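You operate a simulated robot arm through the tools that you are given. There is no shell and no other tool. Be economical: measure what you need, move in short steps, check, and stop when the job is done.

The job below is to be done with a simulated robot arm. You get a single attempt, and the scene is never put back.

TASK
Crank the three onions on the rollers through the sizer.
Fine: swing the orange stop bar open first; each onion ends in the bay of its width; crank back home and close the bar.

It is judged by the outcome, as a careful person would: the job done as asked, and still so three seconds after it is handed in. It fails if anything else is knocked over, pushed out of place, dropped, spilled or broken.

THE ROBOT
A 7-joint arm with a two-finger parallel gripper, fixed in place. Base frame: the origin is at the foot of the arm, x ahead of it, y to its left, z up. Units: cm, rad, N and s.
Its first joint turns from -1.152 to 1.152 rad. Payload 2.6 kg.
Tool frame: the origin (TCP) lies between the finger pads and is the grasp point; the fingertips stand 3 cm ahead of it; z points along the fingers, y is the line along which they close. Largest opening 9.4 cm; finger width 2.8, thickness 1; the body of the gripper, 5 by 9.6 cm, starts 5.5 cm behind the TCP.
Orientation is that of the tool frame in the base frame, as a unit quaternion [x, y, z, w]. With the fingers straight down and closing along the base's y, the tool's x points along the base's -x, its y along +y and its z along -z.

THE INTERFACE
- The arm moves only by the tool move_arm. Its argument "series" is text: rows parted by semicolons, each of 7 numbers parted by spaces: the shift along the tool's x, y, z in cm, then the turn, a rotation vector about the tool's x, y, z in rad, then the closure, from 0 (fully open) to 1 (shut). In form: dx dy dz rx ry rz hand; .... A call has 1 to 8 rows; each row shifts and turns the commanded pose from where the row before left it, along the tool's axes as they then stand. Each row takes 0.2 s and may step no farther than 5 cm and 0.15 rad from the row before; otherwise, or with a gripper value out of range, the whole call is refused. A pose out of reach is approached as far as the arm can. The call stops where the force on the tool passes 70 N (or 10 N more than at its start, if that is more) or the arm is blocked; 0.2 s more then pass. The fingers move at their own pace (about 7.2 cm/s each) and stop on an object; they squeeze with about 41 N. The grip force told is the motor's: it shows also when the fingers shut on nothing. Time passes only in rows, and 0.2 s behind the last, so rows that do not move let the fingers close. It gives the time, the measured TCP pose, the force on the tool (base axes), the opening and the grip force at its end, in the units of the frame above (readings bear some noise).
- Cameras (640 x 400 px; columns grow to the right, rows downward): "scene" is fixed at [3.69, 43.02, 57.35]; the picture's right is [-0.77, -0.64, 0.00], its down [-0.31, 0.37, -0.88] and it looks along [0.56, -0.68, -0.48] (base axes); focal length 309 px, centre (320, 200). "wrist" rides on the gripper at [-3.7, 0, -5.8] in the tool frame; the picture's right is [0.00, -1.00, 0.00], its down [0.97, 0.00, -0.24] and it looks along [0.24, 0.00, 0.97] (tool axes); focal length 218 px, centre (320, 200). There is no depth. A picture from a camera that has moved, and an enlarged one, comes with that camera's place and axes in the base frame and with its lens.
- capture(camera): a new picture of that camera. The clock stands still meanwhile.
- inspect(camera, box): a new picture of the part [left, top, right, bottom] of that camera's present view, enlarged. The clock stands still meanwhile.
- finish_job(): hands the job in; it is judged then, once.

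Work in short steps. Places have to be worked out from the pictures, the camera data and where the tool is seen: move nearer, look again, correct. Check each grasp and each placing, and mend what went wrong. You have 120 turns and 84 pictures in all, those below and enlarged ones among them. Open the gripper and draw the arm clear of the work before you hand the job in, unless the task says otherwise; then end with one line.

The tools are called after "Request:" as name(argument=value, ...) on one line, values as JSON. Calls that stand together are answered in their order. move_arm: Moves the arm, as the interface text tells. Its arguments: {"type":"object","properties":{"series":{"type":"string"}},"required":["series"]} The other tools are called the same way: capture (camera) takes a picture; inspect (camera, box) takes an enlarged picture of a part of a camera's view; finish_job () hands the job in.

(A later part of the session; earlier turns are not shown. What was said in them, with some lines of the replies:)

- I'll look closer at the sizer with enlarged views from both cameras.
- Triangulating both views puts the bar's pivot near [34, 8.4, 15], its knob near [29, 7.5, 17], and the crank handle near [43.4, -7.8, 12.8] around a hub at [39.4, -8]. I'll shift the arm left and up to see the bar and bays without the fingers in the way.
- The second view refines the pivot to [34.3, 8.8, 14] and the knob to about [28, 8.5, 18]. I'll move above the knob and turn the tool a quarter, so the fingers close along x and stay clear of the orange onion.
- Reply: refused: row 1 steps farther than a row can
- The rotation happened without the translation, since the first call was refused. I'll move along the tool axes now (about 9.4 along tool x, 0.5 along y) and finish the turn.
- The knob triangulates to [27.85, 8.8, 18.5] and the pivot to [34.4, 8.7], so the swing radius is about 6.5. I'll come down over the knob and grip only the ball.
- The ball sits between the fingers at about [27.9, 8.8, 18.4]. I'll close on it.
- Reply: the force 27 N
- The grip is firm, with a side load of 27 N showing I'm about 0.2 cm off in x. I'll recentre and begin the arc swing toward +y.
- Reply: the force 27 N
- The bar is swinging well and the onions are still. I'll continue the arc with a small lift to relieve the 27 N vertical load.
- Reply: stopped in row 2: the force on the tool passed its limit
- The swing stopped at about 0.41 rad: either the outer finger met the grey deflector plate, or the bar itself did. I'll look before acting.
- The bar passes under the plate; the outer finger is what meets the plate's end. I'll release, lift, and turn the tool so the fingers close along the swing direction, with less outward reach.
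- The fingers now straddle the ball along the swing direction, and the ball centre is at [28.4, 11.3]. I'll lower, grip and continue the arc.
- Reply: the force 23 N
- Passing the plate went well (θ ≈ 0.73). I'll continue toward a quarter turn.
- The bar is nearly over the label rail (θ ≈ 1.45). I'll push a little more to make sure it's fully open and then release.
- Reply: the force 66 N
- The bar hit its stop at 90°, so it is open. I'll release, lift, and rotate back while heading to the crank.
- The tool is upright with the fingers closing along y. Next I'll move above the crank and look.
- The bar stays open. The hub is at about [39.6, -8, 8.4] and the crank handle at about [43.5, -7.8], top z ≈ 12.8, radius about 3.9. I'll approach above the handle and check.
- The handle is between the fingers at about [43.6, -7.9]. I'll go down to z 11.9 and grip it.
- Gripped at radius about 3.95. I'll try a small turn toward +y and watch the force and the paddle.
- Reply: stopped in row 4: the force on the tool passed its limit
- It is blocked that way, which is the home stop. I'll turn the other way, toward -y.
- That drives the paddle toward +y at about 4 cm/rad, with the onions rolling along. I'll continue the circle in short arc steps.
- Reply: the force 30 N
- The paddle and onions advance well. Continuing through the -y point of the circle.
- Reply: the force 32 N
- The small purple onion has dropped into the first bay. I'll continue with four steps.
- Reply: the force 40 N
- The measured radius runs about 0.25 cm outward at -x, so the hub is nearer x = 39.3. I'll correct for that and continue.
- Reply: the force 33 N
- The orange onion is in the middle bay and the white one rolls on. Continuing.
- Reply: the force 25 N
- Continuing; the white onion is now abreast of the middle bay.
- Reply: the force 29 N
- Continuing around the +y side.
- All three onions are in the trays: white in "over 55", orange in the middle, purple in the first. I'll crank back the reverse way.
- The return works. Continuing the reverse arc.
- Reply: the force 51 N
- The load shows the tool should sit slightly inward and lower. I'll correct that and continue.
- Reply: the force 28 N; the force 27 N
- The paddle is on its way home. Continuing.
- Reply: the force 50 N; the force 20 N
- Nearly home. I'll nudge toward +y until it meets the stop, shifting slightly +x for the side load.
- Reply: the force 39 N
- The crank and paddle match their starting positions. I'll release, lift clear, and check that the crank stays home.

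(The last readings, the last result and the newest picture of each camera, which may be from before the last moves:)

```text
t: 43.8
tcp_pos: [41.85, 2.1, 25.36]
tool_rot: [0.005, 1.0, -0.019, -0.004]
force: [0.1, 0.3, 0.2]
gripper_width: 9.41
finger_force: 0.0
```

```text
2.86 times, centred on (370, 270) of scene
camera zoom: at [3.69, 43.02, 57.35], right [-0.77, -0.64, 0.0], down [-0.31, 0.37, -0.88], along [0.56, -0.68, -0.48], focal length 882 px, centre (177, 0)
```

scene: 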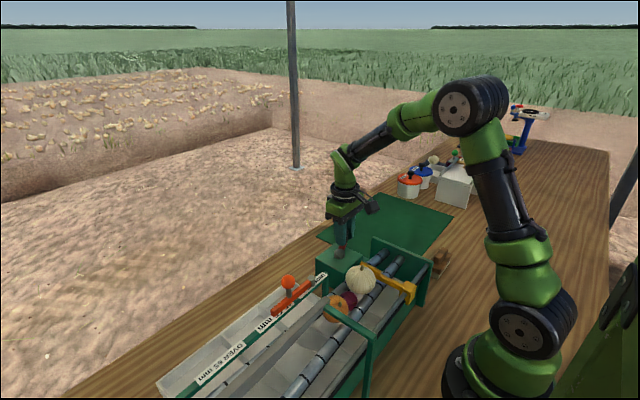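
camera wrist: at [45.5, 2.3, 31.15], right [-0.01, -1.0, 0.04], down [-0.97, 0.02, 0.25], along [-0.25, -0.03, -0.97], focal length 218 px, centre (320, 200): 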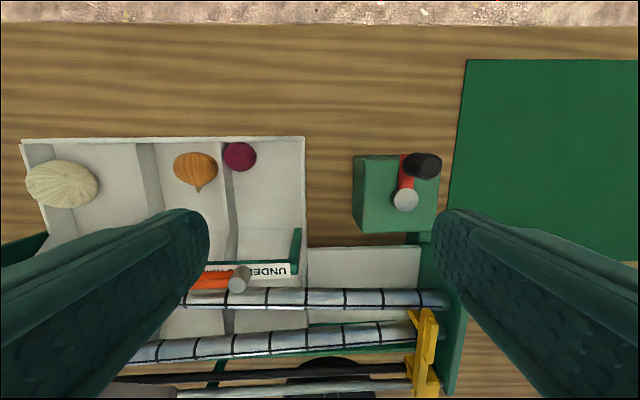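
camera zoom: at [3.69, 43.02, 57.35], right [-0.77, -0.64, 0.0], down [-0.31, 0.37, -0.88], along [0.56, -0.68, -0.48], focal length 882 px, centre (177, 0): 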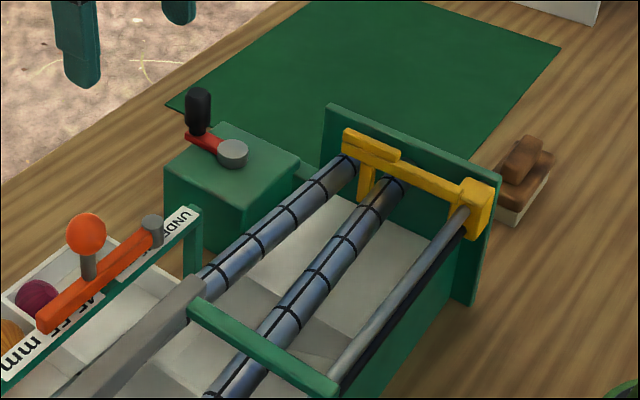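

The onions lie in three separate bays, and the crank and paddle are exactly home. I'll straighten the small tilt, move above the knob at about [34.4, 15.2], and turn the tool to close along the swing direction.

Request:
move_arm(series="1.9 3.3 -0.5 -0.04 0 0 0; 1.9 3.3 -0.5 0 0 0 0; 1.9 3.3 0 0 0 0 0; 1.75 3.2 0 0 0 0 0; 0 0 0 0 0 0.15 0.2; 0 0 0 0 0 0.15 0.3; 0 0 0 0 0 0.15 0.4; 0 0 0 0 0 0.15 0.4")

Request:
move_arm(series="0 0 0 0 0 0.15 0.4; 0 0 0 0 0 0.15 0.4; 0 0 0 0 0 0.15 0.4; 0 0 0 0 0 0.15 0.4; 0 0 0 0 0 0.15 0.4; 0 0 0 0 0 0.15 0.4; 0 0 0 0 0 0 0.4")

Request:
capture(camera="wrist")

```text
t: 45.5
tcp_pos: [34.5, 15.27, 26.56]
tool_rot: [0.301, 0.954, 0.0, -0.004]
force: [-0.8, 0.0, 0.0]
gripper_width: 5.63
finger_force: 0.0
```

```text
t: 47.1
tcp_pos: [34.43, 15.32, 26.44]
tool_rot: [0.686, 0.728, -0.001, -0.005]
force: [-0.2, 0.2, -0.3]
gripper_width: 5.64
finger_force: 0.1
```

```text
43 pictures are left
camera wrist: at [34.65, 11.53, 32.21], right [-1.0, -0.06, 0.01], down [-0.06, 0.97, 0.24], along [-0.02, 0.24, -0.97], focal length 218 px, centre (320, 200)
```

wrist: 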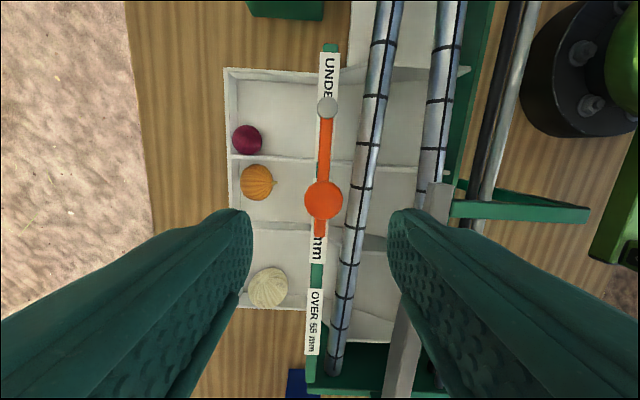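

The ball is at about [34.2, 15.0]. I'll lower onto it and grip.

Request:
move_arm(series="-0.3 -0.25 3.4 0 0 0 0.4; 0 0 3 0 0 0 0.4; 0 0 0 0 0 0 0.7; 0 0 0 0 0 0 0.9; 0 0 0 0 0 0 0.9; 0 0 0 0 0 0 0.9")

```text
t: 48.5
tcp_pos: [34.23, 14.95, 19.98]
tool_rot: [0.685, 0.728, -0.003, -0.004]
force: [-17.5, -5.0, -1.9]
gripper_width: 2.5
finger_force: 45.0
```

Gripped. I'll swing it back along the reverse arc.

Request:
move_arm(series="0 -0.772 0 0 0 -0.12 0.9; -0.04 -0.772 0 0 0 -0.12 0.9; -0.046 -0.772 0 0 0 -0.12 0.9; -0.046 -0.772 0 0 0 -0.12 0.9; -0.046 -0.772 0 0 0 -0.12 0.9")

```text
t: 49.8
tcp_pos: [30.59, 13.83, 20.02]
tool_rot: [0.438, 0.899, 0.0, -0.007]
force: [-15.8, 21.5, -12.8]
gripper_width: 2.5
finger_force: 44.8
```

On track at θ ≈ 0.94. Continuing.

Request:
move_arm(series="0.03 -0.77 0 0 0 -0.12 0.9; -0.04 -0.775 0 0 0 -0.12 0.9; -0.046 -0.775 0 0 0 -0.12 0.9; -0.046 -0.775 0 0 0 -0.12 0.9; -0.046 -0.775 0 0 0 -0.12 0.9")

Request:
inspect(camera="scene", box=[220, 200, 480, 360])

```text
t: 51.0
tcp_pos: [28.36, 10.47, 19.87]
tool_rot: [0.155, 0.988, 0.001, -0.005]
force: [-22.9, 8.8, 6.8]
gripper_width: 2.5
finger_force: 44.5
```

```text
2.46 times, centred on (350, 280) of scene
camera zoom: at [3.69, 43.02, 57.35], right [-0.77, -0.64, 0.0], down [-0.31, 0.37, -0.88], along [0.56, -0.68, -0.48], focal length 760 px, centre (246, 3)
```

zoom: 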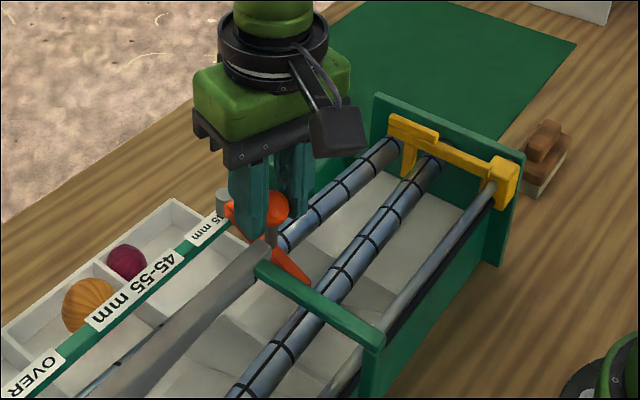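

θ ≈ 0.29 remains. I'll close the rest gently to the closed stop.

Request:
move_arm(series="0.06 -0.77 0 0 0 -0.12 0.9; -0.046 -0.775 0 0 0 -0.12 0.9; -0.02 -0.4 0 0 0 -0.06 0.9; 0 -0.2 0 0 0 0 0.9")

Request:
inspect(camera="scene", box=[260, 200, 480, 340])

```text
t: 52.0
tcp_pos: [28.12, 8.75, 20.09]
tool_rot: [0.001, 1.0, 0.003, -0.003]
force: [12.6, 33.1, -33.7]
gripper_width: 2.51
finger_force: 45.0
```

```text
2.86 times, centred on (370, 270) of scene
camera zoom: at [3.71, 43.03, 57.34], right [-0.77, -0.64, 0.0], down [-0.31, 0.37, -0.88], along [0.56, -0.68, -0.48], focal length 882 px, centre (177, 0)
```

zoom: 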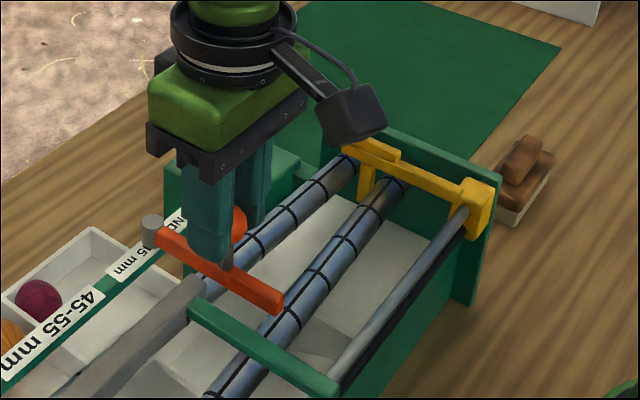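

The bar sits exactly where it began, against its closed stop (33 N). I'll release, lift straight up and retreat.

Request:
move_arm(series="0 0 0 0 0 0 0.5; 0 0 0 0 0 0 0.5; 0 0 -4 0 0 0 0.4; 0 0 -4.5 0 0 0 0.2; 0 0 -4.5 0 0 0 0; 0 -2 -2 0 0 0 0; 0 0 0 0 0 0 0")

Request:
capture(camera="scene")

Request:
inspect(camera="scene", box=[140, 220, 440, 400])

```text
t: 53.5
tcp_pos: [28.08, 6.43, 35.09]
tool_rot: [0.005, 1.0, 0.001, -0.004]
force: [-0.1, 0.4, -0.4]
gripper_width: 9.4
finger_force: 0.0
```

```text
40 pictures are left
```

scene: 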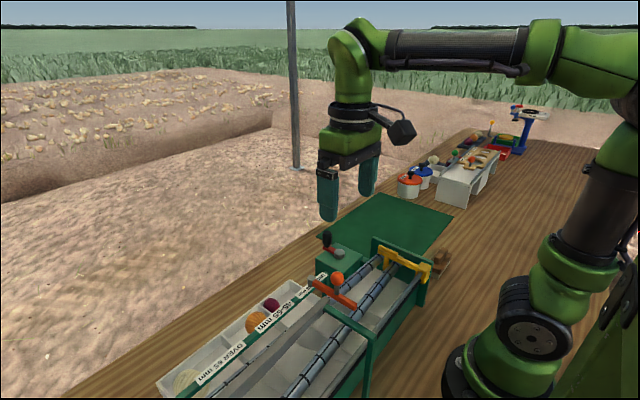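

```text
2.13 times, centred on (290, 310) of scene
camera zoom: at [3.69, 43.02, 57.35], right [-0.77, -0.64, 0.0], down [-0.31, 0.37, -0.88], along [0.56, -0.68, -0.48], focal length 659 px, centre (384, -35)
```

zoom: 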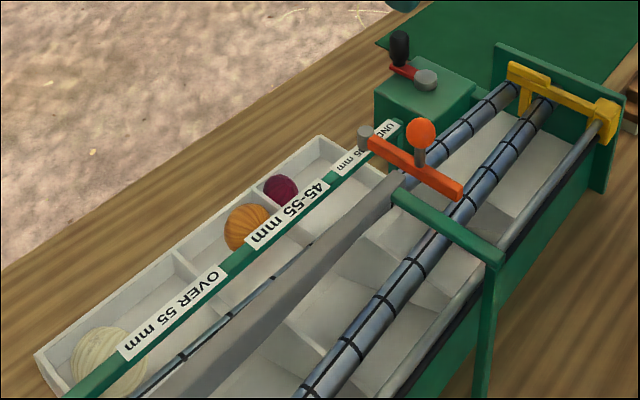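

The bar is closed, the crank and paddle are home, the onions rest one per bay, and the arm is clear. I'm handing the job in.

Request:
finish_job()

```text
The job is handed in.
```

The three onions went through the sizer and lie one to a bay: purple under 45 mm, orange 45–55 mm, white over 55 mm. The crank is back home, the orange bar is closed, and the arm is clear.
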